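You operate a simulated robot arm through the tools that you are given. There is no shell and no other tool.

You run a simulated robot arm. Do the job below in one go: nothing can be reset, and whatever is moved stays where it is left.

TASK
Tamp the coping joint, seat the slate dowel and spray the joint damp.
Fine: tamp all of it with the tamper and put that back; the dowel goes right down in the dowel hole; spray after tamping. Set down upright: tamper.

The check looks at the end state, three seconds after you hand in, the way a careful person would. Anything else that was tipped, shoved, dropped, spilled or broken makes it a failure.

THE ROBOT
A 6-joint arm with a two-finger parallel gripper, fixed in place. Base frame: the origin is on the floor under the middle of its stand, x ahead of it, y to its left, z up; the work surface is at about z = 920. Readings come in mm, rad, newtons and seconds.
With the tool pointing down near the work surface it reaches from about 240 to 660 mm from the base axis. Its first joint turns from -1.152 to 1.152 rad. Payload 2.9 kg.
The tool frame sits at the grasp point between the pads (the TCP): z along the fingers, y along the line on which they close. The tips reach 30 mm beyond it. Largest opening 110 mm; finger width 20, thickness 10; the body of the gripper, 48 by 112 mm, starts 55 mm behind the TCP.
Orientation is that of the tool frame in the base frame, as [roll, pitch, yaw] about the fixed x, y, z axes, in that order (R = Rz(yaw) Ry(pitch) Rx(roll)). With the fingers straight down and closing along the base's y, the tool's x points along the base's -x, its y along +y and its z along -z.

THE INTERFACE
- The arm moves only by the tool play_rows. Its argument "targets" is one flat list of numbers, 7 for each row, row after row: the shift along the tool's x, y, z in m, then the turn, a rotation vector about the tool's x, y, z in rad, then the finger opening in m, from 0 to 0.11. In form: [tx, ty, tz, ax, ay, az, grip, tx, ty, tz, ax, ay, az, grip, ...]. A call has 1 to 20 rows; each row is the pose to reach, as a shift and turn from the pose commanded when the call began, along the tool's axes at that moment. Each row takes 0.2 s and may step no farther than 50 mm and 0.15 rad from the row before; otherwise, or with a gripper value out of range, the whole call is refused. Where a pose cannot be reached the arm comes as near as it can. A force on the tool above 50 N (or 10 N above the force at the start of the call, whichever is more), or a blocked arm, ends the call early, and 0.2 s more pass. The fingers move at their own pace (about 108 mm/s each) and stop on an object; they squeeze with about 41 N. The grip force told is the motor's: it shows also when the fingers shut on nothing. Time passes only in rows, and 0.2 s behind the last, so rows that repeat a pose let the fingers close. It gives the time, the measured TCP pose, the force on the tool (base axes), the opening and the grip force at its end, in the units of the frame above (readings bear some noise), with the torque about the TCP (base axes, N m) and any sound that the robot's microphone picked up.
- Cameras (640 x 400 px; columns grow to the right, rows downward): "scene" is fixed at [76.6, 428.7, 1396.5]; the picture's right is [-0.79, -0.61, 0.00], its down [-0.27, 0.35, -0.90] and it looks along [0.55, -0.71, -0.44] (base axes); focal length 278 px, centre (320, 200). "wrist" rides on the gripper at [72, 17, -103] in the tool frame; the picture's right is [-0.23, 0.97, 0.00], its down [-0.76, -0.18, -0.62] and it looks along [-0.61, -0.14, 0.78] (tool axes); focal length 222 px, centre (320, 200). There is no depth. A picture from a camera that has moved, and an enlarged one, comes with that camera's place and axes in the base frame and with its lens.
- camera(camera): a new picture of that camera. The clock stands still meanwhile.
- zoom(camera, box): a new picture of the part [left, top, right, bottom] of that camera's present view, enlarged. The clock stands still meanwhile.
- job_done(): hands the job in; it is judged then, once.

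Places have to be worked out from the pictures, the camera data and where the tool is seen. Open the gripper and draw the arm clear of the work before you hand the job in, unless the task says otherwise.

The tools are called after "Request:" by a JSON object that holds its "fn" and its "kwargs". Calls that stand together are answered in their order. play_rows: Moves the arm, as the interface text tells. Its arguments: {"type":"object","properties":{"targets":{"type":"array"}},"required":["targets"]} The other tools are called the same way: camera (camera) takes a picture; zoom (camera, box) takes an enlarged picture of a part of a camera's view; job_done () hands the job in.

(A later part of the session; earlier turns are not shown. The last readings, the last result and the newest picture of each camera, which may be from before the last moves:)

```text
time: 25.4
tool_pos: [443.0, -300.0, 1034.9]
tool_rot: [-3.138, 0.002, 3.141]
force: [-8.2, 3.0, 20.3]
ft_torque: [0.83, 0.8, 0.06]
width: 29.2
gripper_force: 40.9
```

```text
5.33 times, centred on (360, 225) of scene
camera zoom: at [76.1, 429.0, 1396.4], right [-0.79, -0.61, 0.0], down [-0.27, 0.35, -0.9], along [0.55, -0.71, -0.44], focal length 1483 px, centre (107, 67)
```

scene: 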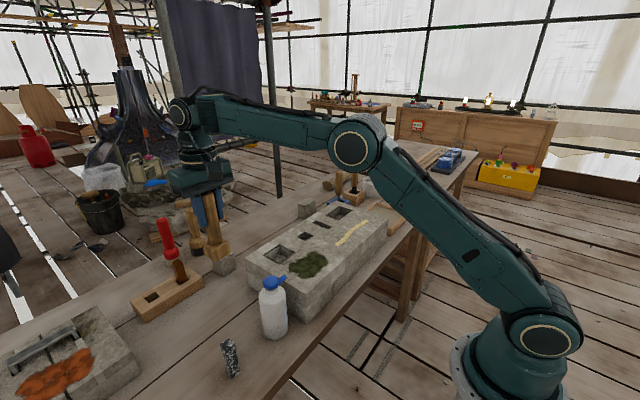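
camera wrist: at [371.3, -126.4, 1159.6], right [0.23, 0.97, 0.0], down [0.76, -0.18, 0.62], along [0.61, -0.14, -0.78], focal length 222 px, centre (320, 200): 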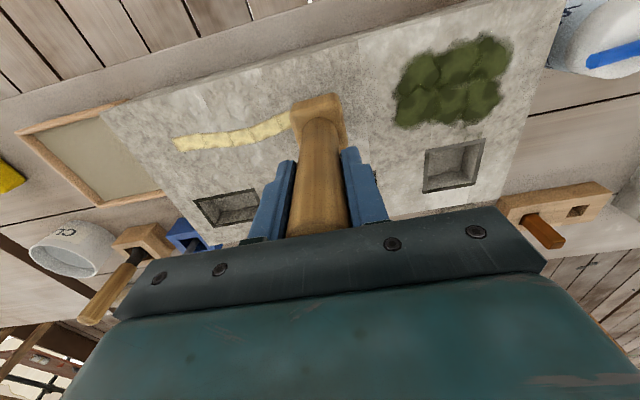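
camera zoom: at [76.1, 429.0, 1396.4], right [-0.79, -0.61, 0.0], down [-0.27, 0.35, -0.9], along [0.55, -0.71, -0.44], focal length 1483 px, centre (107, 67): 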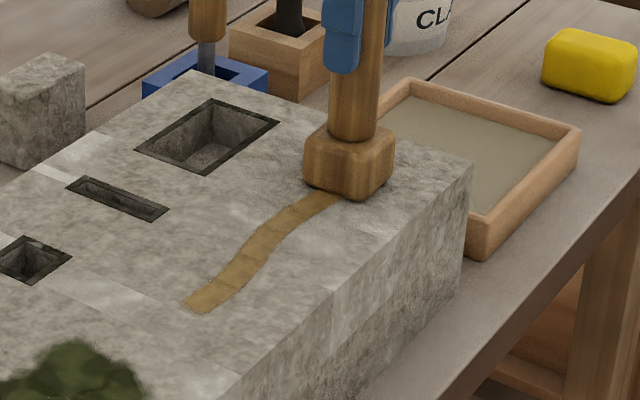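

All visible segments look brown. I lift off and check the far end too.

Request:
{"fn": "play_rows", "kwargs": {"targets": [0, 0, -0.01, 0, 0, 0, 0, 0, 0, -0.04, 0, 0, 0, 0, 0, 0, -0.07, 0, 0, 0, 0, 0, 0, -0.082, 0, 0, 0, 0, 0, 0, -0.082, 0, 0, 0, 0]}}

Request:
{"fn": "zoom", "kwargs": {"camera": "scene", "box": [300, 190, 420, 260]}}

Request:
{"fn": "camera", "kwargs": {"camera": "wrist"}}

```text
time: 26.6
tool_pos: [442.5, -297.5, 1115.0]
tool_rot: [-3.141, 0.0, 3.141]
force: [-0.3, -1.0, -2.7]
ft_torque: [-0.01, 0.0, -0.02]
width: 29.3
gripper_force: 41.3
```

```text
5.33 times, centred on (360, 225) of scene
camera zoom: at [76.6, 428.7, 1396.5], right [-0.79, -0.61, 0.0], down [-0.27, 0.35, -0.9], along [0.54, -0.71, -0.44], focal length 1483 px, centre (107, 67)
```

zoom: 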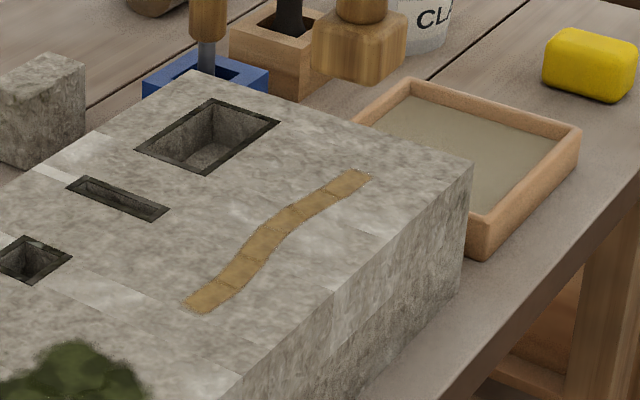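

```text
taken
camera wrist: at [370.8, -281.3, 1218.1], right [0.23, 0.97, 0.0], down [0.76, -0.18, 0.62], along [0.61, -0.14, -0.78], focal length 222 px, centre (320, 200)
```

wrist: 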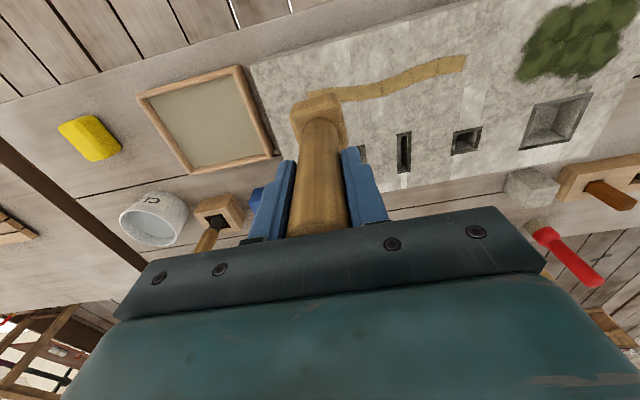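

The whole strip is tamped. I carry the tamper back over its original spot at (578.7,160.7).

Request:
{"fn": "play_rows", "kwargs": {"targets": [-0.01125, 0.03825, 0, 0, 0, 0, 0, -0.0225, 0.0765, 0, 0, 0, 0, 0, -0.03375, 0.11475, 0, 0, 0, 0, 0, -0.045, 0.153, 0, 0, 0, 0, 0, -0.05625, 0.19125, 0, 0, 0, 0, 0, -0.0675, 0.2295, 0, 0, 0, 0, 0, -0.07875, 0.26775, 0, 0, 0, 0, 0, -0.09, 0.306, 0, 0, 0, 0, 0, -0.10125, 0.34425, 0, 0, 0, 0, 0, -0.1125, 0.3825, 0, 0, 0, 0, 0, -0.12375, 0.42075, 0, 0, 0, 0, 0, -0.135, 0.459, 0, 0, 0, 0, 0, -0.135, 0.459, 0, 0, 0, 0, 0, -0.135, 0.459, 0.03, 0, 0, 0, 0, -0.135, 0.459, 0.07, 0, 0, 0, 0, -0.135, 0.459, 0.11, 0, 0, 0, 0, -0.135, 0.459, 0.14, 0, 0, 0, 0, -0.135, 0.459, 0.16, 0, 0, 0, 0, -0.135, 0.459, 0.165, 0, 0, 0, 0]}}

Request:
{"fn": "zoom", "kwargs": {"camera": "scene", "box": [160, 190, 300, 330]}}

```text
time: 30.6
tool_pos: [577.0, 160.0, 949.9]
tool_rot: [-3.14, 0.0, 3.141]
force: [0.0, -0.1, -2.7]
ft_torque: [0.0, -0.02, -0.01]
width: 29.1
gripper_force: 41.1
```

```text
2.86 times, centred on (230, 260) of scene
camera zoom: at [76.7, 428.7, 1396.5], right [-0.79, -0.61, 0.0], down [-0.27, 0.35, -0.9], along [0.54, -0.71, -0.44], focal length 795 px, centre (577, 29)
```

zoom: 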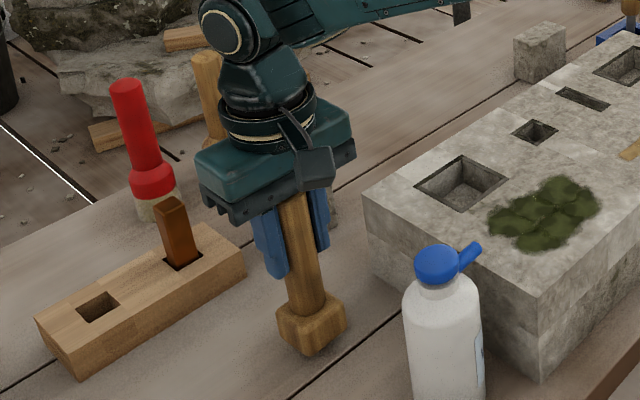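

The tamper is about 15 mm above its old place. I lower the last bit in fine steps and watch for contact.

Request:
{"fn": "play_rows", "kwargs": {"targets": [0, 0, 0.006, 0, 0, 0, 0, 0, 0, 0.01, 0, 0, 0, 0, 0, 0, 0.013, 0, 0, 0, 0, 0, 0, 0.0145, 0, 0, 0, 0, 0, 0, 0.0145, 0, 0, 0, 0]}}

```text
time: 31.8
tool_pos: [578.7, 159.4, 936.1]
tool_rot: [-3.141, 0.0, 3.141]
force: [0.1, -0.6, -3.0]
ft_torque: [-0.02, 0.01, 0.01]
width: 29.3
gripper_force: 41.0
```

No contact yet; I continue with sub-millimetre steps.

Request:
{"fn": "play_rows", "kwargs": {"targets": [0, 0, 0.0005, 0, 0, 0, 0, 0, 0, 0.001, 0, 0, 0, 0, 0, 0, 0.001, 0, 0, 0, 0]}}

```text
time: 32.6
tool_pos: [578.2, 159.2, 934.3]
tool_rot: [-3.141, 0.002, 3.141]
force: [-3.1, 0.0, 4.3]
ft_torque: [-0.01, 0.22, -0.02]
width: 29.2
gripper_force: 41.1
```

Contact with the bench (~7 N). I ease off half a millimetre and open the fingers, then look.

Request:
{"fn": "play_rows", "kwargs": {"targets": [0, 0, -0.0004, 0, 0, 0, 0, 0, 0, -0.0004, 0, 0, 0, 0.035, 0, 0, -0.0004, 0, 0, 0, 0.05, 0, 0, -0.0004, 0, 0, 0, 0.08, 0, 0, -0.0004, 0, 0, 0, 0.08]}}

Request:
{"fn": "zoom", "kwargs": {"camera": "scene", "box": [160, 190, 300, 330]}}

Request:
{"fn": "camera", "kwargs": {"camera": "wrist"}}

```text
time: 33.8
tool_pos: [578.3, 158.8, 935.3]
tool_rot: [-3.14, 0.001, 3.141]
force: [-0.3, 0.0, 0.1]
ft_torque: [0.0, -0.01, 0.02]
width: 80.0
gripper_force: 0.2
```

```text
2.86 times, centred on (230, 260) of scene
camera zoom: at [76.6, 428.7, 1396.5], right [-0.79, -0.61, 0.0], down [-0.27, 0.35, -0.9], along [0.55, -0.71, -0.44], focal length 795 px, centre (577, 29)
```

zoom: 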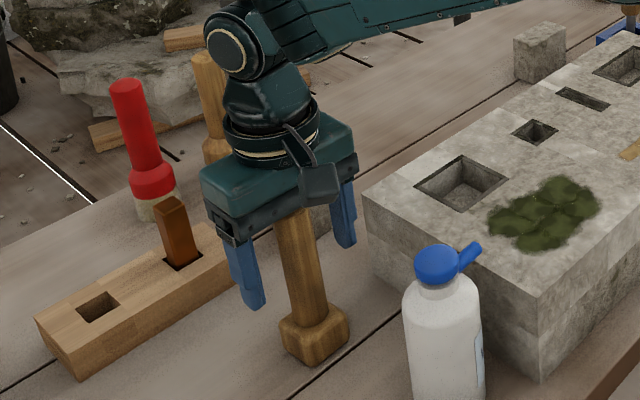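

```text
taken
camera wrist: at [505.8, 176.0, 1038.4], right [0.23, 0.97, 0.0], down [0.76, -0.18, 0.62], along [0.61, -0.14, -0.78], focal length 222 px, centre (320, 200)
```

wrist: 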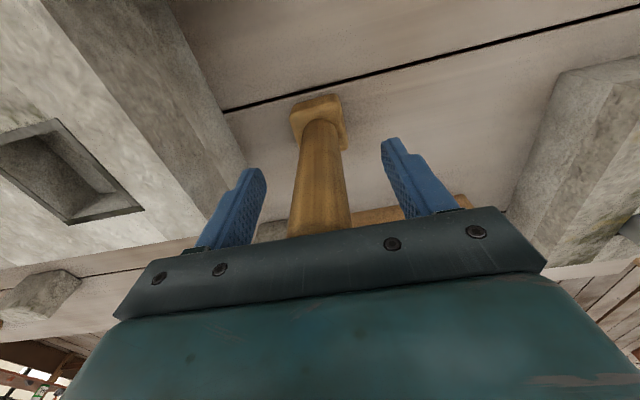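

The tamper stands upright on its old spot. I retreat straight up and then move over to the dowel at (437,252).

Request:
{"fn": "play_rows", "kwargs": {"targets": [0, 0, -0.02, 0, 0, 0, 0.08, 0, 0, -0.05, 0, 0, 0, 0.08, 0, 0, -0.09, 0, 0, 0, 0.08, 0, 0, -0.126, 0, 0, 0, 0.08, 0.035, 0.0228, -0.126, 0, 0, 0, 0.08, 0.07, 0.0457, -0.126, 0, 0, 0, 0.08, 0.105, 0.0685, -0.126, 0, 0, 0, 0.08, 0.1417, 0.0913, -0.126, 0, 0, 0, 0.08, 0.1417, 0.0913, -0.126, 0, 0, 0.06, 0.08, 0.1417, 0.0913, -0.126, 0, 0, 0.115, 0.08, 0.1417, 0.0913, -0.126, 0, 0, 0.115, 0.08]}}

Request:
{"fn": "camera", "kwargs": {"camera": "wrist"}}

Request:
{"fn": "zoom", "kwargs": {"camera": "wrist", "box": [280, 70, 380, 160]}}

Request:
{"fn": "zoom", "kwargs": {"camera": "scene", "box": [160, 190, 320, 390]}}

```text
time: 36.2
tool_pos: [437.4, 250.2, 1061.6]
tool_rot: [3.141, 0.0, 3.025]
force: [-0.2, 1.0, -0.8]
ft_torque: [-0.04, 0.0, -0.06]
width: 79.9
gripper_force: 0.1
```

```text
taken
camera wrist: at [367.4, 275.7, 1165.3], right [0.34, 0.94, 0.0], down [0.74, -0.26, 0.62], along [0.59, -0.21, -0.78], focal length 222 px, centre (320, 200)
```

wrist: 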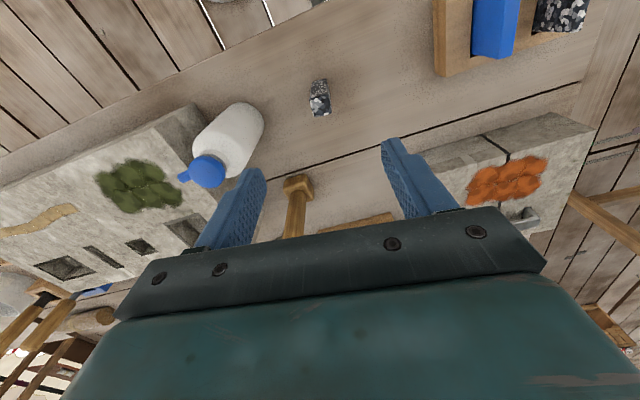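

```text
4.44 times, centred on (330, 115) of wrist
camera zoom: at [367.4, 275.7, 1165.3], right [0.34, 0.94, 0.0], down [0.74, -0.26, 0.62], along [0.59, -0.21, -0.78], focal length 987 px, centre (276, 578)
```

zoom: 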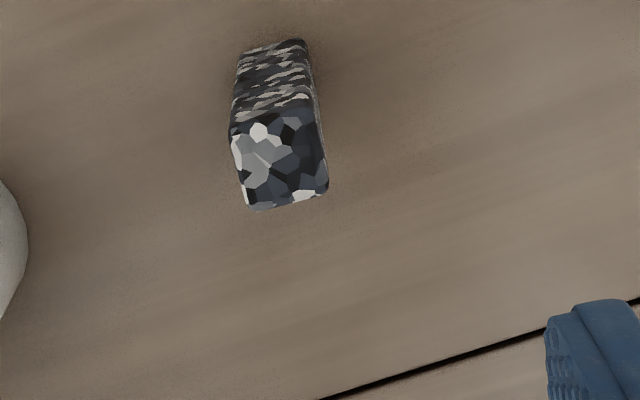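

```text
2.00 times, centred on (240, 290) of scene
camera zoom: at [76.6, 428.7, 1396.5], right [-0.79, -0.61, 0.0], down [-0.27, 0.35, -0.9], along [0.55, -0.71, -0.44], focal length 556 px, centre (480, 20)
```

zoom: 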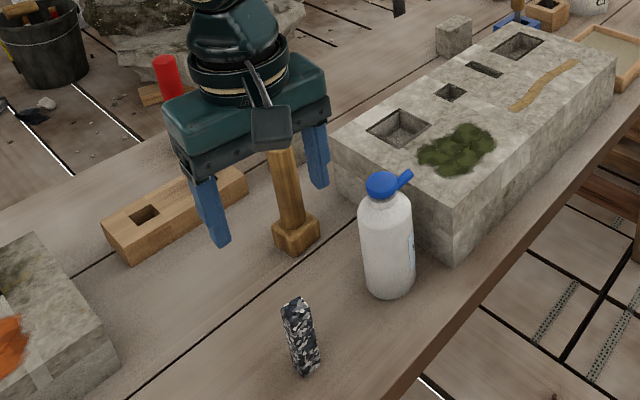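

The dowel sits at about (+1.6,+1.5) mm in the tool frame and is square to the fingers now. I descend to z ≈ 911, so that the tips reach ~27 mm below its top.

Request:
{"fn": "play_rows", "kwargs": {"targets": [0.0016, 0.0015, 0.03, 0, 0, 0.01, 0.08, 0.0016, 0.0015, 0.06, 0, 0, 0.02, 0.08, 0.0016, 0.0015, 0.09, 0, 0, 0.02, 0.06, 0.0016, 0.0015, 0.12, 0, 0, 0.02, 0.06, 0.0016, 0.0015, 0.14, 0, 0, 0.02, 0.06, 0.0016, 0.0015, 0.149, 0, 0, 0.02, 0.06, 0.0016, 0.0015, 0.149, 0, 0, 0.02, 0.06]}}

Request:
{"fn": "camera", "kwargs": {"camera": "wrist"}}

Request:
{"fn": "zoom", "kwargs": {"camera": "scene", "box": [170, 260, 290, 390]}}

```text
time: 37.8
tool_pos: [435.2, 253.5, 911.2]
tool_rot: [-3.14, 0.0, 3.006]
force: [0.0, -0.1, 0.4]
ft_torque: [0.0, -0.01, -0.01]
width: 60.1
gripper_force: 0.0
```

```text
taken
camera wrist: at [366.2, 279.3, 1016.3], right [0.36, 0.93, 0.0], down [0.73, -0.28, 0.62], along [0.58, -0.22, -0.78], focal length 222 px, centre (320, 200)
```

wrist: 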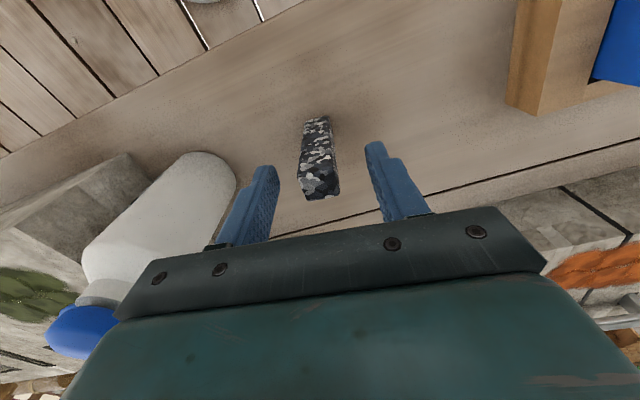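

```text
3.08 times, centred on (230, 325) of scene
camera zoom: at [76.6, 428.7, 1396.5], right [-0.79, -0.61, 0.0], down [-0.27, 0.35, -0.9], along [0.55, -0.71, -0.44], focal length 856 px, centre (597, -185)
```

zoom: 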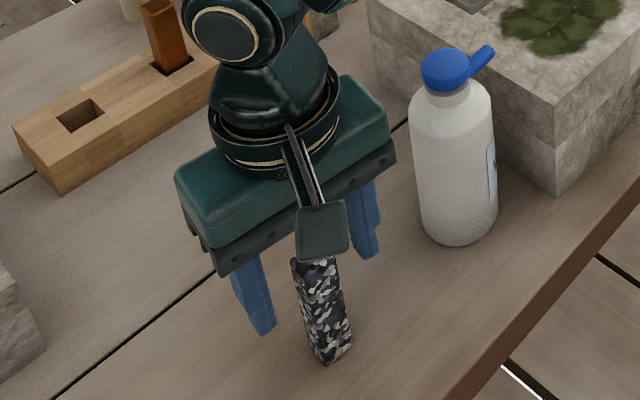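

The dowel is centred between the fingers, with its top about level with the TCP. I close on it.

Request:
{"fn": "play_rows", "kwargs": {"targets": [0, 0.0005, 0, 0, 0, 0, 0.04, 0, 0.0005, 0, 0, 0, 0, 0.0, 0, 0.0005, 0, 0, 0, 0, 0.0, 0, 0.0005, 0, 0, 0, 0, 0.0]}}

Request:
{"fn": "camera", "kwargs": {"camera": "wrist"}}

```text
time: 38.8
tool_pos: [435.3, 252.1, 911.5]
tool_rot: [-3.141, 0.0, 3.006]
force: [-1.0, -0.8, 0.2]
ft_torque: [-0.01, 0.01, 0.0]
width: 21.4
gripper_force: 40.9
```

```text
taken
camera wrist: at [366.3, 279.7, 1016.2], right [0.36, 0.93, 0.0], down [0.73, -0.28, 0.62], along [0.58, -0.22, -0.78], focal length 222 px, centre (320, 200)
```

wrist: 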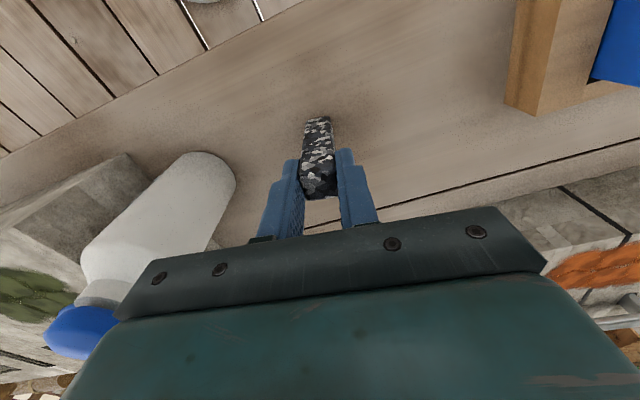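

Gripped at 21.4 mm. I lift it straight up well above bottle height and square the tool back to the base axes.

Request:
{"fn": "play_rows", "kwargs": {"targets": [0, 0, -0.01, 0, 0, 0, 0, 0, 0, -0.04, 0, 0, 0, 0, 0, 0, -0.08, 0, 0, 0, 0, 0, 0, -0.12, 0, 0, 0, 0, 0, 0, -0.155, 0, 0, 0, 0, 0, 0, -0.179, 0, 0, -0.06, 0, 0, 0, -0.179, 0, 0, -0.135, 0, 0, 0, -0.179, 0, 0, -0.135, 0]}}

Request:
{"fn": "camera", "kwargs": {"camera": "wrist"}}

Request:
{"fn": "zoom", "kwargs": {"camera": "wrist", "box": [260, 90, 390, 220]}}

Request:
{"fn": "camera", "kwargs": {"camera": "scene"}}

```text
time: 40.6
tool_pos: [435.3, 252.6, 1090.0]
tool_rot: [-3.142, 0.0, 3.141]
force: [0.2, 0.2, -1.4]
ft_torque: [0.04, 0.01, -0.03]
width: 21.5
gripper_force: 40.7
```

```text
taken
camera wrist: at [363.3, 269.8, 1194.5], right [0.23, 0.97, 0.0], down [0.76, -0.18, 0.62], along [0.61, -0.14, -0.78], focal length 222 px, centre (320, 200)
```

wrist: 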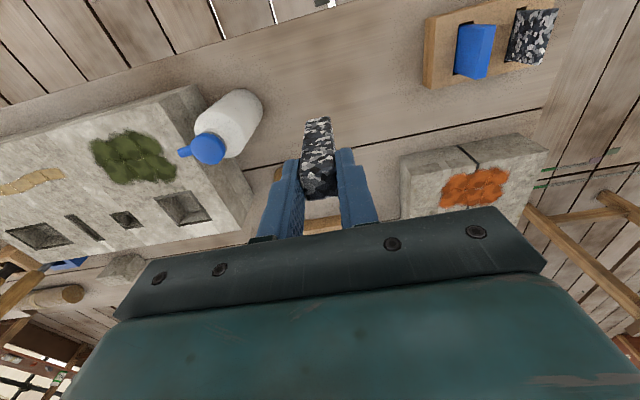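

```text
3.08 times, centred on (325, 155) of wrist
camera zoom: at [363.3, 269.8, 1194.5], right [0.23, 0.97, 0.0], down [0.76, -0.18, 0.62], along [0.61, -0.14, -0.78], focal length 684 px, centre (305, 338)
```

zoom: 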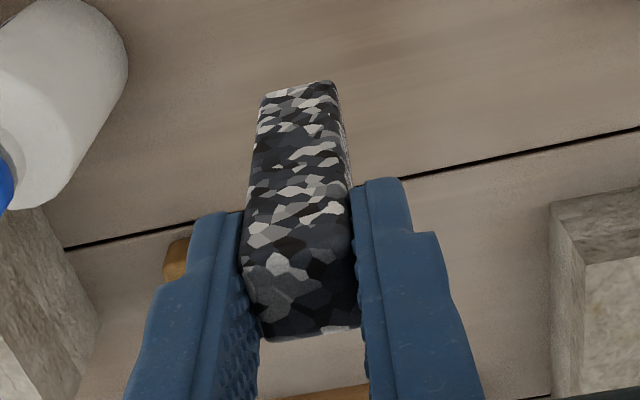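

```text
taken
```

scene: 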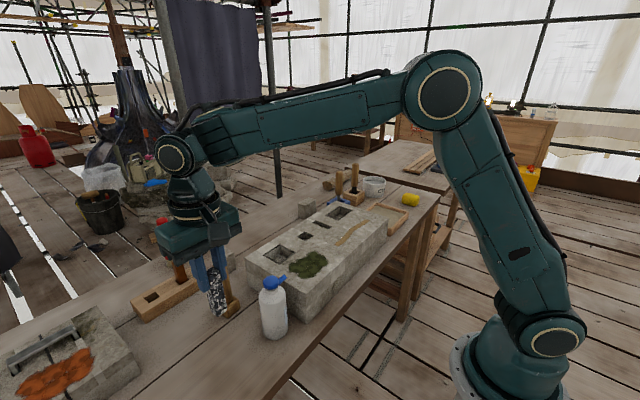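

The dowel hangs straight in the grip, centred within about 1 mm. I carry it over the block to hover above the hole at (546.5,-111).

Request:
{"fn": "play_rows", "kwargs": {"targets": [-0.0111, -0.0364, 0, 0, 0, 0, 0, -0.0222, -0.0728, 0, 0, 0, 0, 0, -0.0333, -0.1091, 0, 0, 0, 0, 0, -0.0444, -0.1455, 0, 0, 0, 0, 0, -0.0555, -0.1819, 0, 0, 0, 0, 0, -0.0665, -0.2183, 0, 0, 0, 0, 0, -0.0776, -0.2547, 0, 0, 0, 0, 0, -0.0887, -0.291, 0, 0, 0, 0, 0, -0.0998, -0.3274, 0, 0, 0, 0, 0, -0.1109, -0.3638, 0, 0, 0, 0, 0, -0.1109, -0.3638, 0.02, 0, 0, 0, 0, -0.1109, -0.3638, 0.04, 0, 0, 0, 0, -0.1109, -0.3638, 0.055, 0, 0, 0, 0, -0.1109, -0.3638, 0.055, 0, 0, 0, 0, -0.1109, -0.3638, 0.055, 0, 0, 0, 0]}}

Request:
{"fn": "camera", "kwargs": {"camera": "wrist"}}

Request:
{"fn": "zoom", "kwargs": {"camera": "wrist", "box": [260, 90, 390, 220]}}

Request:
{"fn": "zoom", "kwargs": {"camera": "scene", "box": [260, 180, 360, 260]}}

```text
time: 43.8
tool_pos: [546.1, -110.7, 1034.4]
tool_rot: [3.141, 0.0, -3.141]
force: [-0.2, -0.5, -0.8]
ft_torque: [0.02, -0.02, 0.01]
width: 21.4
gripper_force: 41.5
```

```text
taken
camera wrist: at [475.0, -94.5, 1138.5], right [0.23, 0.97, 0.0], down [0.76, -0.18, 0.62], along [0.61, -0.14, -0.78], focal length 222 px, centre (320, 200)
```

wrist: 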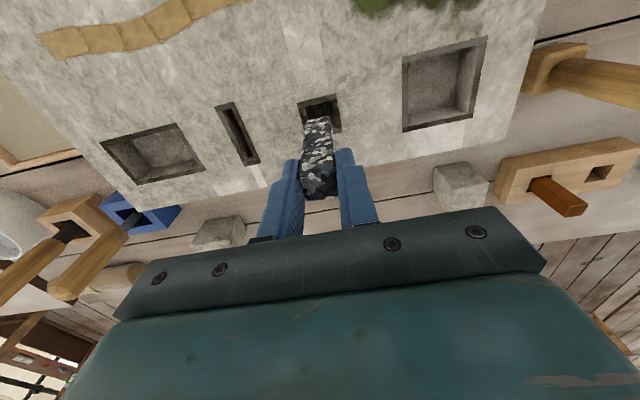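

```text
3.08 times, centred on (325, 155) of wrist
camera zoom: at [475.0, -94.5, 1138.5], right [0.23, 0.97, 0.0], down [0.76, -0.18, 0.62], along [0.61, -0.14, -0.78], focal length 684 px, centre (305, 338)
```

zoom: 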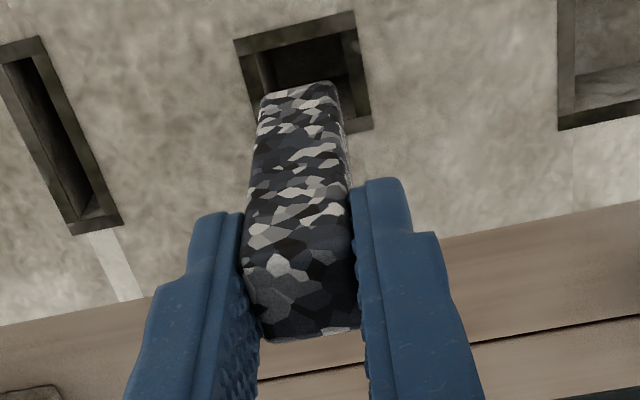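

```text
5.00 times, centred on (310, 220) of scene
camera zoom: at [76.6, 428.7, 1396.5], right [-0.79, -0.61, 0.0], down [-0.27, 0.35, -0.9], along [0.55, -0.71, -0.44], focal length 1391 px, centre (370, 100)
```

zoom: 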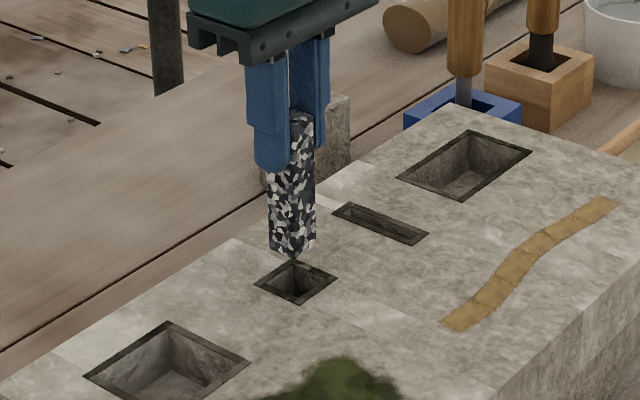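

Comparing dowel and hole in this picture: hole centre (546.5,-110.9), dowel axis about (547.8,-111.1). I shift about 1.2 mm back in x and lower until the dowel's end is just inside the hole.

Request:
{"fn": "play_rows", "kwargs": {"targets": [0.0012, 0.0002, 0.008, 0, 0, 0, 0, 0.0012, 0.0002, 0.016, 0, 0, 0, 0, 0.0012, 0.0002, 0.021, 0, 0, 0, 0, 0.0012, 0.0002, 0.025, 0, 0, 0, 0, 0.0012, 0.0002, 0.028, 0, 0, 0, 0]}}

Request:
{"fn": "zoom", "kwargs": {"camera": "wrist", "box": [260, 90, 390, 220]}}

Request:
{"fn": "zoom", "kwargs": {"camera": "scene", "box": [270, 190, 350, 250]}}

```text
time: 45.0
tool_pos: [545.1, -110.1, 1009.9]
tool_rot: [3.141, -0.001, -3.142]
force: [0.8, -0.4, -2.2]
ft_torque: [-0.01, 0.0, 0.03]
width: 21.3
gripper_force: 41.0
```

```text
3.08 times, centred on (325, 155) of wrist
camera zoom: at [472.9, -93.8, 1112.1], right [0.23, 0.97, 0.0], down [0.76, -0.18, 0.62], along [0.61, -0.14, -0.78], focal length 684 px, centre (305, 338)
```

zoom: 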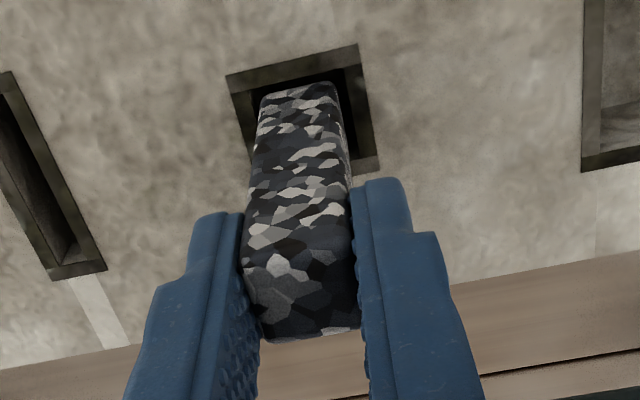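

```text
6.67 times, centred on (310, 220) of scene
camera zoom: at [76.6, 428.7, 1396.5], right [-0.79, -0.61, 0.0], down [-0.27, 0.35, -0.9], along [0.55, -0.71, -0.44], focal length 1854 px, centre (387, 67)
```

zoom: 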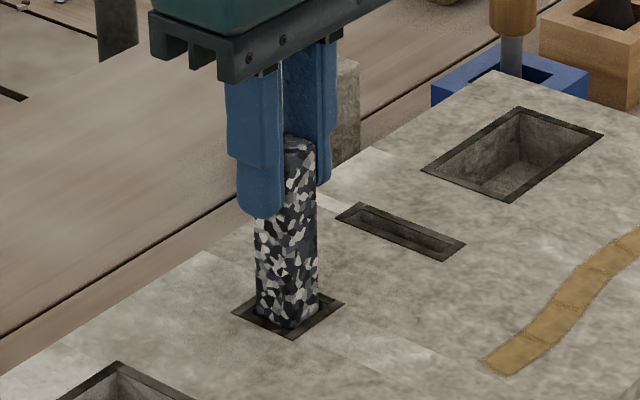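

The dowel's end appears to be inside the frame with even gaps. I lower it further in 4–5 mm steps while watching the force.

Request:
{"fn": "play_rows", "kwargs": {"targets": [0, 0, 0.004, 0, 0, 0, 0, 0, 0, 0.008, 0, 0, 0, 0, 0, 0, 0.012, 0, 0, 0, 0, 0, 0, 0.012, 0, 0, 0, 0]}}

Request:
{"fn": "zoom", "kwargs": {"camera": "scene", "box": [270, 190, 350, 250]}}

Request:
{"fn": "zoom", "kwargs": {"camera": "wrist", "box": [260, 90, 390, 220]}}

```text
time: 46.0
tool_pos: [544.9, -111.3, 996.2]
tool_rot: [3.141, 0.001, 3.141]
force: [-1.1, -0.9, -0.7]
ft_torque: [0.02, -0.02, 0.02]
width: 21.3
gripper_force: 40.8
```

```text
6.67 times, centred on (310, 220) of scene
camera zoom: at [76.6, 428.7, 1396.5], right [-0.79, -0.61, 0.0], down [-0.27, 0.35, -0.9], along [0.55, -0.71, -0.44], focal length 1854 px, centre (387, 67)
```

zoom: 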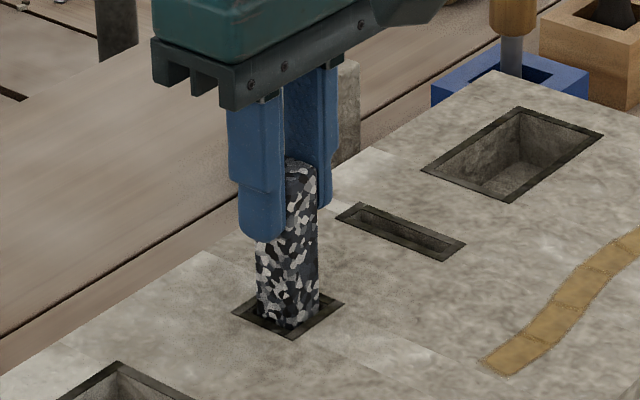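

```text
3.08 times, centred on (325, 155) of wrist
camera zoom: at [472.6, -93.8, 1100.2], right [0.23, 0.97, 0.0], down [0.76, -0.18, 0.62], along [0.61, -0.14, -0.78], focal length 684 px, centre (305, 338)
```

zoom: 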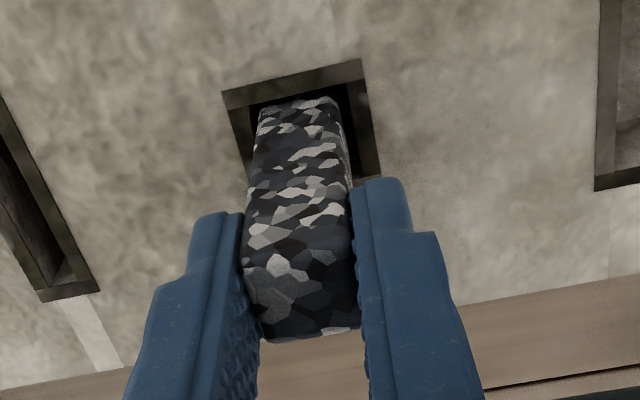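

No contact force; the dowel is about 16 mm in. I keep lowering.

Request:
{"fn": "play_rows", "kwargs": {"targets": [0, 0, 0.005, 0, 0, 0, 0, 0, 0, 0.01, 0, 0, 0, 0, 0, 0, 0.014, 0, 0, 0, 0, 0, 0, 0.014, 0, 0, 0, 0]}}

```text
time: 47.0
tool_pos: [544.7, -110.2, 981.5]
tool_rot: [-3.141, 0.0, 3.141]
force: [0.0, 0.0, -1.1]
ft_torque: [0.03, 0.0, 0.01]
width: 21.5
gripper_force: 41.0
```

Request:
{"fn": "play_rows", "kwargs": {"targets": [0, 0, 0.003, 0, 0, 0, 0, 0, 0, 0.006, 0, 0, 0, 0, 0, 0, 0.008, 0, 0, 0, 0, 0, 0, 0.008, 0, 0, 0, 0]}}

Request:
{"fn": "zoom", "kwargs": {"camera": "scene", "box": [270, 190, 350, 250]}}

```text
time: 48.0
tool_pos: [545.3, -110.2, 973.7]
tool_rot: [-3.14, 0.001, -3.141]
force: [-1.2, -0.2, -2.0]
ft_torque: [0.0, -0.03, 0.0]
width: 21.6
gripper_force: 40.9
```

```text
6.67 times, centred on (310, 220) of scene
camera zoom: at [76.6, 428.7, 1396.5], right [-0.79, -0.61, 0.0], down [-0.27, 0.35, -0.9], along [0.55, -0.71, -0.44], focal length 1854 px, centre (387, 67)
```

zoom: 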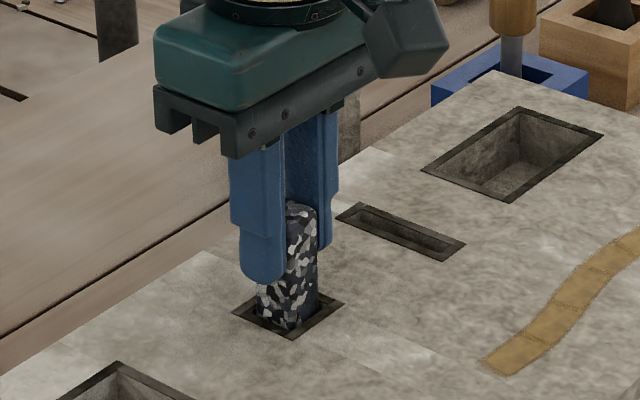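

Still free at ~39 mm depth. I continue in 3 mm steps.

Request:
{"fn": "play_rows", "kwargs": {"targets": [0, 0, 0.003, 0, 0, 0, 0, 0, 0, 0.006, 0, 0, 0, 0, 0, 0, 0.008, 0, 0, 0, 0, 0, 0, 0.008, 0, 0, 0, 0]}}

```text
time: 49.0
tool_pos: [543.9, -109.9, 967.4]
tool_rot: [-3.142, 0.003, 3.141]
force: [-4.4, -1.0, 11.1]
ft_torque: [-0.05, 0.48, 0.04]
width: 21.2
gripper_force: 40.8
```

Contact of about 12 N at depth ≈ 45 mm, which matches the floor I estimated from the picture. I ease the press and open the fingers, then look.

Request:
{"fn": "play_rows", "kwargs": {"targets": [0, 0, -0.001, 0, 0, 0, 0, 0, 0, -0.001, 0, 0, 0, 0.024, 0, 0, -0.001, 0, 0, 0, 0.035, 0, 0, -0.001, 0, 0, 0, 0.045, 0, 0, -0.001, 0, 0, 0, 0.05]}}

Request:
{"fn": "zoom", "kwargs": {"camera": "scene", "box": [270, 190, 350, 250]}}

Request:
{"fn": "zoom", "kwargs": {"camera": "wrist", "box": [240, 80, 400, 220]}}

```text
time: 50.2
tool_pos: [545.2, -110.7, 966.4]
tool_rot: [3.141, 0.0, 3.141]
force: [0.5, 0.4, 0.1]
ft_torque: [-0.01, -0.02, 0.01]
width: 50.1
gripper_force: 0.0
```

```text
6.67 times, centred on (310, 220) of scene
camera zoom: at [76.6, 428.7, 1396.5], right [-0.79, -0.61, 0.0], down [-0.27, 0.35, -0.9], along [0.55, -0.71, -0.44], focal length 1854 px, centre (387, 67)
```

zoom: 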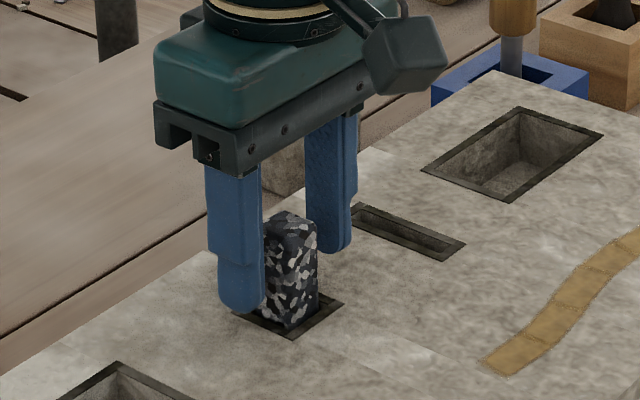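

```text
2.86 times, centred on (320, 150) of wrist
camera zoom: at [473.0, -93.5, 1070.9], right [0.23, 0.97, 0.0], down [0.76, -0.18, 0.62], along [0.61, -0.14, -0.78], focal length 635 px, centre (320, 343)
```

zoom: 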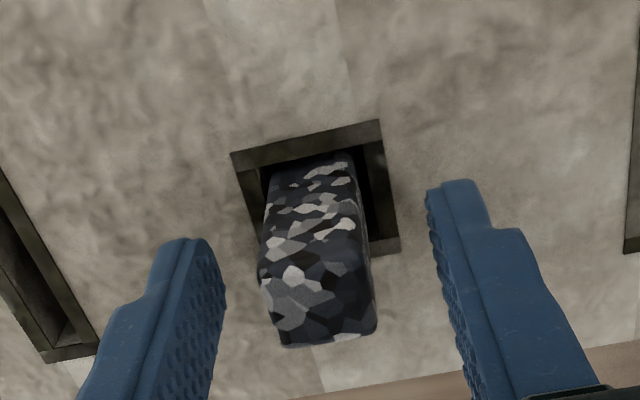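

The dowel stands in the hole. I raise the open fingers clear and inspect whether it's fully down and straight.

Request:
{"fn": "play_rows", "kwargs": {"targets": [0, 0, -0.015, 0, 0, 0, 0.05, 0, 0, -0.035, 0, 0, 0, 0.05, 0, 0, -0.06, 0, 0, 0, 0.05, 0, 0, -0.08, 0, 0, 0, 0.05, 0, 0, -0.08, 0, 0, 0, 0.05]}}

Request:
{"fn": "zoom", "kwargs": {"camera": "scene", "box": [275, 195, 345, 250]}}

Request:
{"fn": "zoom", "kwargs": {"camera": "wrist", "box": [270, 60, 390, 160]}}

```text
time: 51.4
tool_pos: [544.9, -110.7, 1046.8]
tool_rot: [-3.141, -0.001, 3.14]
force: [0.8, 1.4, 0.4]
ft_torque: [-0.03, 0.01, -0.03]
width: 50.3
gripper_force: 0.1
```

```text
7.27 times, centred on (310, 222) of scene
camera zoom: at [76.6, 428.7, 1396.5], right [-0.79, -0.61, 0.0], down [-0.27, 0.35, -0.9], along [0.55, -0.71, -0.44], focal length 2023 px, centre (393, 36)
```

zoom: 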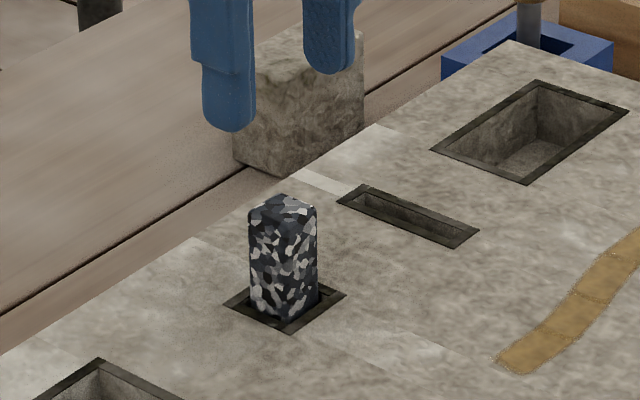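

```text
4.00 times, centred on (330, 110) of wrist
camera zoom: at [471.7, -93.3, 1150.9], right [0.23, 0.97, 0.0], down [0.76, -0.18, 0.62], along [0.61, -0.14, -0.78], focal length 888 px, centre (280, 560)
```

zoom: 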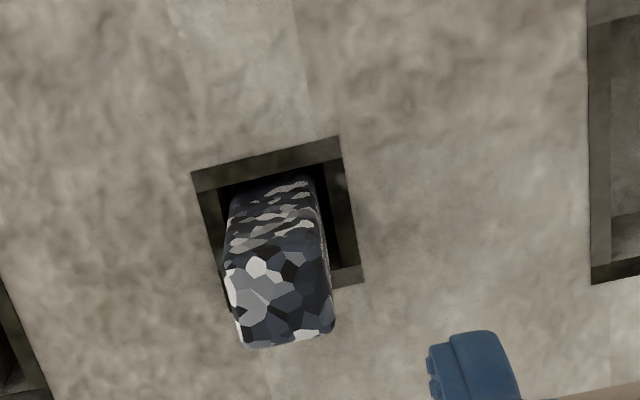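

The dowel stands straight with ~45 mm proud. To be sure it is right down, I close the fingers and press on its top (centre ≈ (545,-110.4)) gently.

Request:
{"fn": "play_rows", "kwargs": {"targets": [-0.001, 0, 0, 0, 0, 0, 0.0, -0.001, 0, 0.015, 0, 0, 0, 0.0, -0.001, 0, 0.03, 0, 0, 0, 0.0, -0.001, 0, 0.04, 0, 0, 0, 0.0, -0.001, 0, 0.045, 0, 0, 0, 0.0, -0.001, 0, 0.045, 0, 0, 0, 0.0]}}

Request:
{"fn": "zoom", "kwargs": {"camera": "scene", "box": [275, 195, 345, 250]}}

```text
time: 52.8
tool_pos: [545.7, -111.1, 1001.3]
tool_rot: [3.141, 0.0, 3.141]
force: [-0.1, 0.5, 0.1]
ft_torque: [-0.01, -0.02, -0.02]
width: 0.0
gripper_force: 37.7
```

```text
7.27 times, centred on (310, 222) of scene
camera zoom: at [76.6, 428.7, 1396.5], right [-0.79, -0.61, 0.0], down [-0.27, 0.35, -0.9], along [0.55, -0.71, -0.44], focal length 2023 px, centre (393, 36)
```

zoom: 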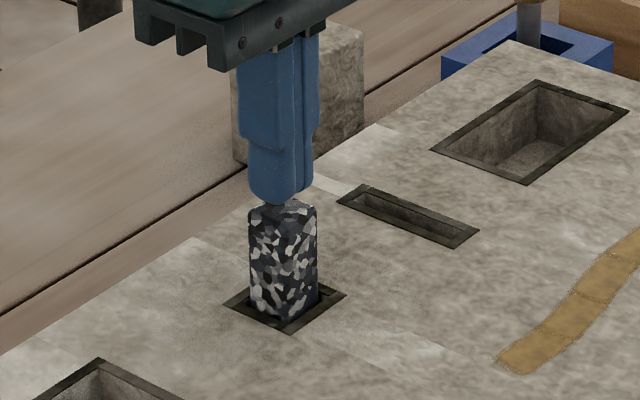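

The closed tips are just above the dowel's top. I press down in 1.5 mm steps.

Request:
{"fn": "play_rows", "kwargs": {"targets": [0, 0, 0.0015, 0, 0, 0, 0, 0, 0, 0.003, 0, 0, 0, 0, 0, 0, 0.0045, 0, 0, 0, 0, 0, 0, 0.006, 0, 0, 0, 0]}}

```text
time: 53.8
tool_pos: [545.4, -110.4, 996.7]
tool_rot: [-3.141, 0.001, -3.141]
force: [-0.7, -0.4, 0.0]
ft_torque: [0.0, -0.02, 0.03]
width: 0.0
gripper_force: 37.6
```

Request:
{"fn": "play_rows", "kwargs": {"targets": [0, 0, 0.0015, 0, 0, 0, 0, 0, 0, 0.003, 0, 0, 0, 0, 0, 0, 0.0045, 0, 0, 0, 0]}}

```text
time: 54.6
tool_pos: [546.7, -110.5, 994.1]
tool_rot: [-3.139, 0.006, 3.141]
force: [-6.3, 1.6, 29.6]
ft_torque: [0.08, 0.43, -0.04]
width: 0.0
gripper_force: 37.9
```

A 30 N press meets a firm stop with the dowel top at z ≈ 964, so it is seated. I lift off and view it.

Request:
{"fn": "play_rows", "kwargs": {"targets": [0, 0, -0.005, 0, 0, 0, 0, 0, 0, -0.03, 0, 0, 0, 0, 0, 0, -0.07, 0, 0, 0, 0, 0, 0, -0.1, 0, 0, 0, 0.05, 0, 0, -0.1, 0, 0, 0, 0.05]}}

Request:
{"fn": "zoom", "kwargs": {"camera": "scene", "box": [275, 195, 345, 250]}}

Request:
{"fn": "zoom", "kwargs": {"camera": "wrist", "box": [270, 40, 390, 140]}}

Request:
{"fn": "camera", "kwargs": {"camera": "scene"}}

```text
time: 55.8
tool_pos: [545.3, -111.5, 1092.7]
tool_rot: [3.14, 0.0, -3.14]
force: [-0.2, -0.2, 0.2]
ft_torque: [-0.02, 0.01, 0.02]
width: 50.0
gripper_force: 0.0
```

```text
7.27 times, centred on (310, 222) of scene
camera zoom: at [76.6, 428.7, 1396.5], right [-0.79, -0.61, 0.0], down [-0.27, 0.35, -0.9], along [0.55, -0.71, -0.44], focal length 2023 px, centre (393, 36)
```

zoom: 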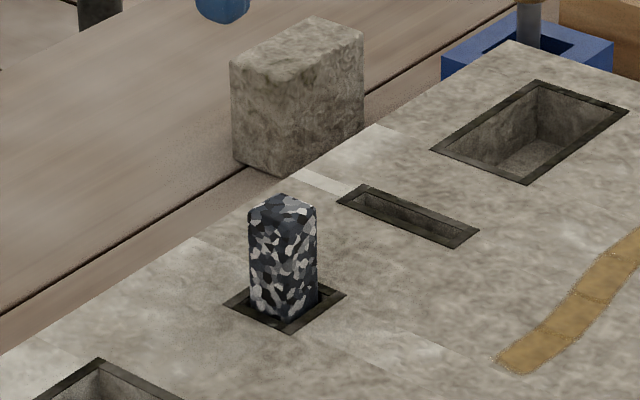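

```text
4.00 times, centred on (330, 90) of wrist
camera zoom: at [473.4, -93.9, 1196.7], right [0.23, 0.97, 0.0], down [0.76, -0.18, 0.62], along [0.61, -0.14, -0.78], focal length 888 px, centre (280, 640)
```

zoom: 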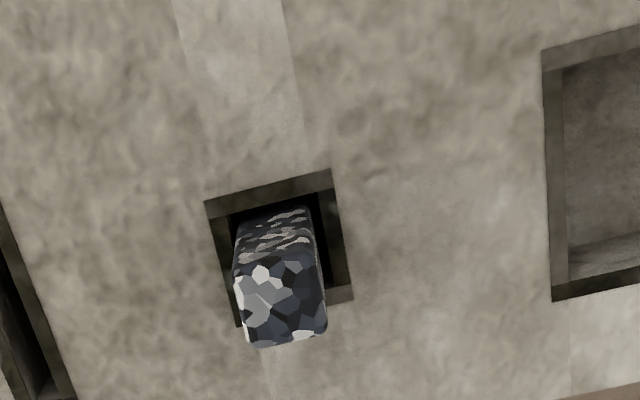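

```text
taken
```

scene: 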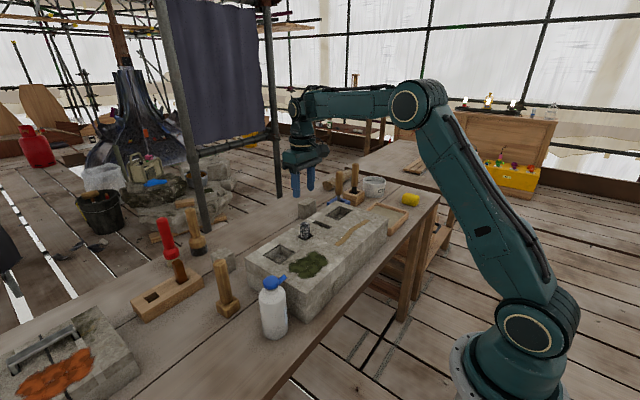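

The dowel is seated and vertical. Now the bottle: its spout lies along -y, so I must grip across x; I move above it at (447,124) while turning the tool 90° about its axis.

Request:
{"fn": "play_rows", "kwargs": {"targets": [0.0082, 0.0196, 0.002, 0, 0, 0.131, 0.1, 0.0163, 0.0392, 0.004, 0, 0, 0.262, 0.1, 0.0245, 0.0587, 0.006, 0, 0, 0.393, 0.1, 0.0327, 0.0783, 0.008, 0, 0, 0.524, 0.1, 0.0408, 0.0979, 0.01, 0, 0, 0.655, 0.1, 0.049, 0.1175, 0.012, 0, 0, 0.785, 0.1, 0.0572, 0.1371, 0.014, 0, 0, 0.916, 0.1, 0.0653, 0.1567, 0.016, 0, 0, 1.047, 0.1, 0.0735, 0.1762, 0.018, 0, 0, 1.178, 0.1, 0.0817, 0.1958, 0.02, 0, 0, 1.309, 0.1, 0.0898, 0.2154, 0.022, 0, 0, 1.44, 0.1, 0.098, 0.235, 0.023, 0, 0, 1.5708, 0.1, 0.098, 0.235, 0.023, 0, 0, 1.5708, 0.1]}}

Request:
{"fn": "camera", "kwargs": {"camera": "wrist"}}

Request:
{"fn": "camera", "kwargs": {"camera": "scene"}}

```text
time: 58.6
tool_pos: [445.7, 125.6, 1069.6]
tool_rot: [3.141, 0.0, 1.568]
force: [0.6, 0.3, -0.3]
ft_torque: [0.0, 0.0, 0.01]
width: 100.1
gripper_force: 0.1
```

```text
taken
camera wrist: at [464.2, 197.6, 1173.0], right [0.97, -0.23, 0.0], down [-0.18, -0.76, 0.62], along [-0.14, -0.61, -0.78], focal length 222 px, centre (320, 200)
```

wrist: 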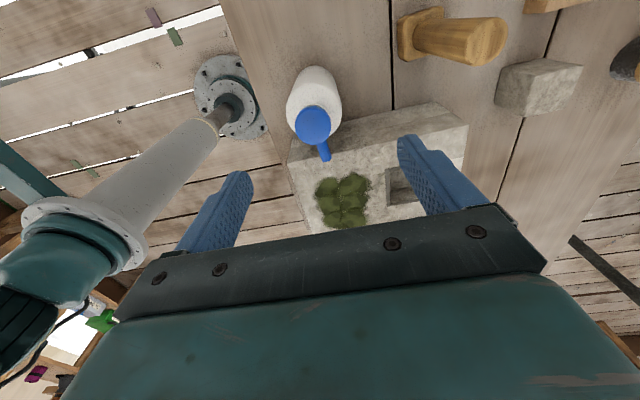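

```text
taken
```

scene: 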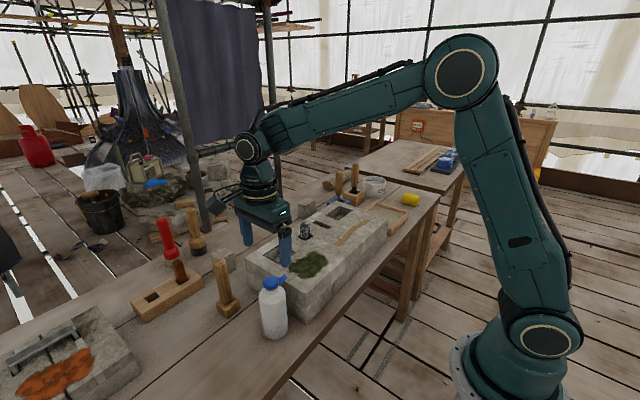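

The turn worked. I enlarge the bottle from this side to measure its position, spout and width.

Request:
{"fn": "zoom", "kwargs": {"camera": "wrist", "box": [265, 50, 365, 180]}}

Request:
{"fn": "zoom", "kwargs": {"camera": "scene", "box": [240, 260, 310, 350]}}

```text
3.08 times, centred on (315, 115) of wrist
camera zoom: at [464.2, 197.6, 1173.0], right [0.97, -0.23, 0.0], down [-0.18, -0.76, 0.62], along [-0.14, -0.61, -0.78], focal length 684 px, centre (335, 462)
```

zoom: 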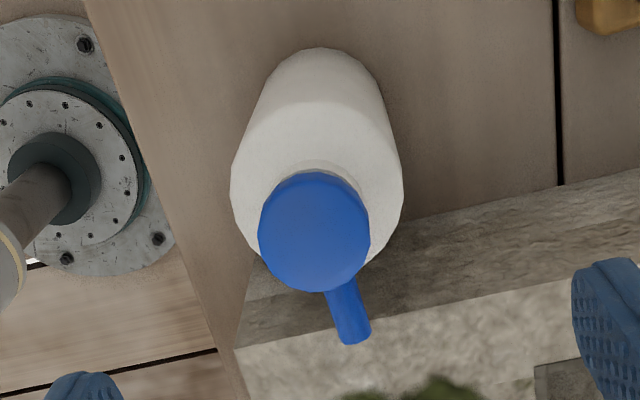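

```text
4.44 times, centred on (275, 305) of scene
camera zoom: at [76.6, 428.7, 1396.5], right [-0.79, -0.61, 0.0], down [-0.27, 0.35, -0.9], along [0.55, -0.71, -0.44], focal length 1236 px, centre (520, -267)
```

zoom: 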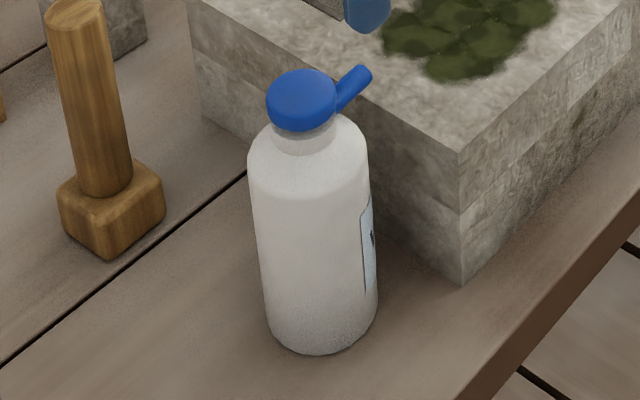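

Cap centre comes out at (441.5,126), z ≈ 970, i.e. about 5.8 mm to -x of the TCP; the body is ~60 mm wide and the spout points to (0.1,-0.99). I correct sideways and go down halfway before checking again.

Request:
{"fn": "play_rows", "kwargs": {"targets": [0.0005, -0.0058, 0.02, 0, 0, 0, 0.1, 0.0005, -0.0058, 0.045, 0, 0, 0, 0.1, 0.0005, -0.0058, 0.065, 0, 0, 0, 0.1, 0.0005, -0.0058, 0.065, 0, 0, 0, 0.1]}}

Request:
{"fn": "camera", "kwargs": {"camera": "wrist"}}

Request:
{"fn": "zoom", "kwargs": {"camera": "scene", "box": [220, 220, 330, 350]}}

```text
time: 59.6
tool_pos: [441.3, 124.2, 1003.3]
tool_rot: [3.141, -0.001, 1.57]
force: [0.2, -0.8, 0.0]
ft_torque: [-0.02, -0.01, 0.0]
width: 100.1
gripper_force: 0.1
```

```text
taken
camera wrist: at [459.5, 197.8, 1107.4], right [0.97, -0.23, 0.0], down [-0.18, -0.76, 0.62], along [-0.14, -0.61, -0.78], focal length 222 px, centre (320, 200)
```

wrist: 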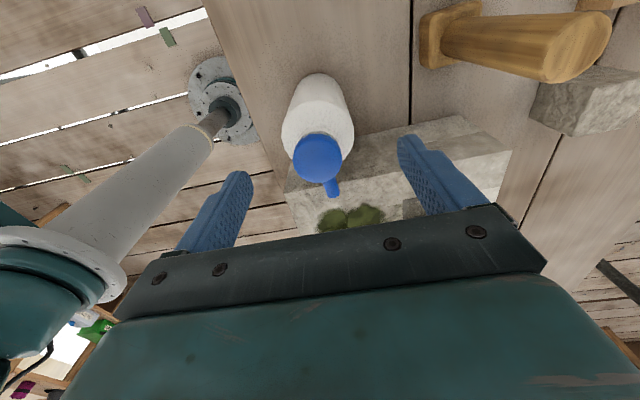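

```text
3.08 times, centred on (275, 285) of scene
camera zoom: at [76.6, 428.7, 1396.5], right [-0.79, -0.61, 0.0], down [-0.27, 0.35, -0.9], along [0.55, -0.71, -0.44], focal length 856 px, centre (458, -62)
```

zoom: 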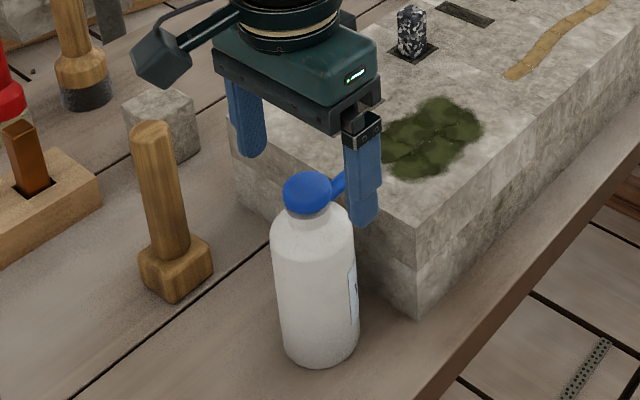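

The cap lies within ~1.5 mm of the tool axis and the spout clears both fingers. I continue down to TCP z ≈ 926.

Request:
{"fn": "play_rows", "kwargs": {"targets": [0.001, -0.001, 0.02, 0, 0, 0, 0.1, 0.001, -0.001, 0.04, 0, 0, 0, 0.1, 0.001, -0.001, 0.06, 0, 0, 0, 0.1, 0.001, -0.001, 0.072, 0, 0, 0, 0.1, 0.001, -0.001, 0.077, 0, 0, 0, 0.1, 0.001, -0.001, 0.077, 0, 0, 0, 0.1]}}

Request:
{"fn": "camera", "kwargs": {"camera": "wrist"}}

Request:
{"fn": "zoom", "kwargs": {"camera": "scene", "box": [220, 220, 330, 350]}}

```text
time: 61.0
tool_pos: [440.2, 125.5, 925.0]
tool_rot: [3.14, 0.0, 1.571]
force: [0.6, -0.3, 0.7]
ft_torque: [0.0, 0.02, 0.03]
width: 100.1
gripper_force: 0.0
```

```text
taken
camera wrist: at [457.7, 198.1, 1030.0], right [0.97, -0.23, 0.0], down [-0.18, -0.76, 0.62], along [-0.14, -0.61, -0.78], focal length 222 px, centre (320, 200)
```

wrist: 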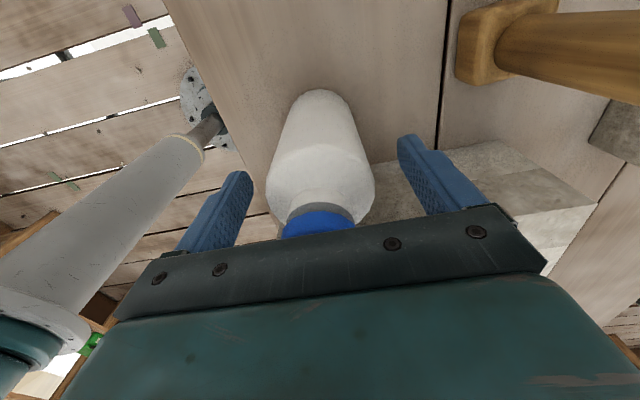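

```text
3.08 times, centred on (275, 285) of scene
camera zoom: at [76.6, 428.7, 1396.5], right [-0.79, -0.61, 0.0], down [-0.27, 0.35, -0.9], along [0.55, -0.71, -0.44], focal length 856 px, centre (458, -62)
```

zoom: 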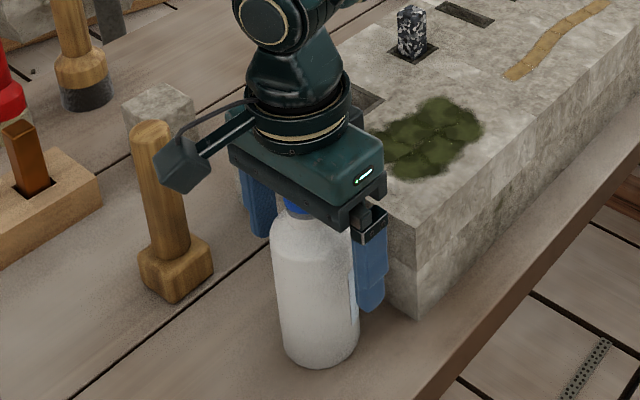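

The body is between the fingers with the cap just under the palm. I close gently, only to about 58 mm, and watch the grip force and any sound.

Request:
{"fn": "play_rows", "kwargs": {"targets": [0, 0, 0, 0, 0, 0, 0.075, 0, 0, 0, 0, 0, 0, 0.065, 0, 0, 0, 0, 0, 0, 0.06, 0, 0, 0, 0, 0, 0, 0.059]}}

```text
time: 62.0
tool_pos: [440.5, 126.5, 926.8]
tool_rot: [3.142, 0.0, 1.572]
force: [0.3, 0.3, -0.2]
ft_torque: [-0.01, -0.03, -0.02]
width: 59.7
gripper_force: 0.4
```

Not a real grip yet at 59.7 mm. I close a little more.

Request:
{"fn": "play_rows", "kwargs": {"targets": [0, 0, 0, 0, 0, 0, 0.058, 0, 0, 0, 0, 0, 0, 0.057, 0, 0, 0, 0, 0, 0, 0.057]}}

Request:
{"fn": "zoom", "kwargs": {"camera": "wrist", "box": [220, 80, 420, 240]}}

```text
time: 62.8
tool_pos: [442.4, 125.6, 926.2]
tool_rot: [3.141, 0.002, 1.571]
force: [1.1, 0.1, 0.1]
ft_torque: [0.0, -0.05, 0.0]
width: 58.9
gripper_force: 40.7
```

```text
2.50 times, centred on (320, 160) of wrist
camera zoom: at [457.8, 198.2, 1030.3], right [0.97, -0.23, 0.0], down [-0.18, -0.76, 0.62], along [-0.14, -0.61, -0.78], focal length 555 px, centre (320, 300)
```

zoom: 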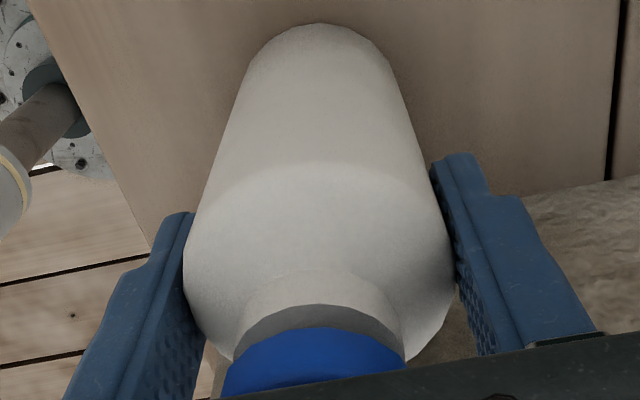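

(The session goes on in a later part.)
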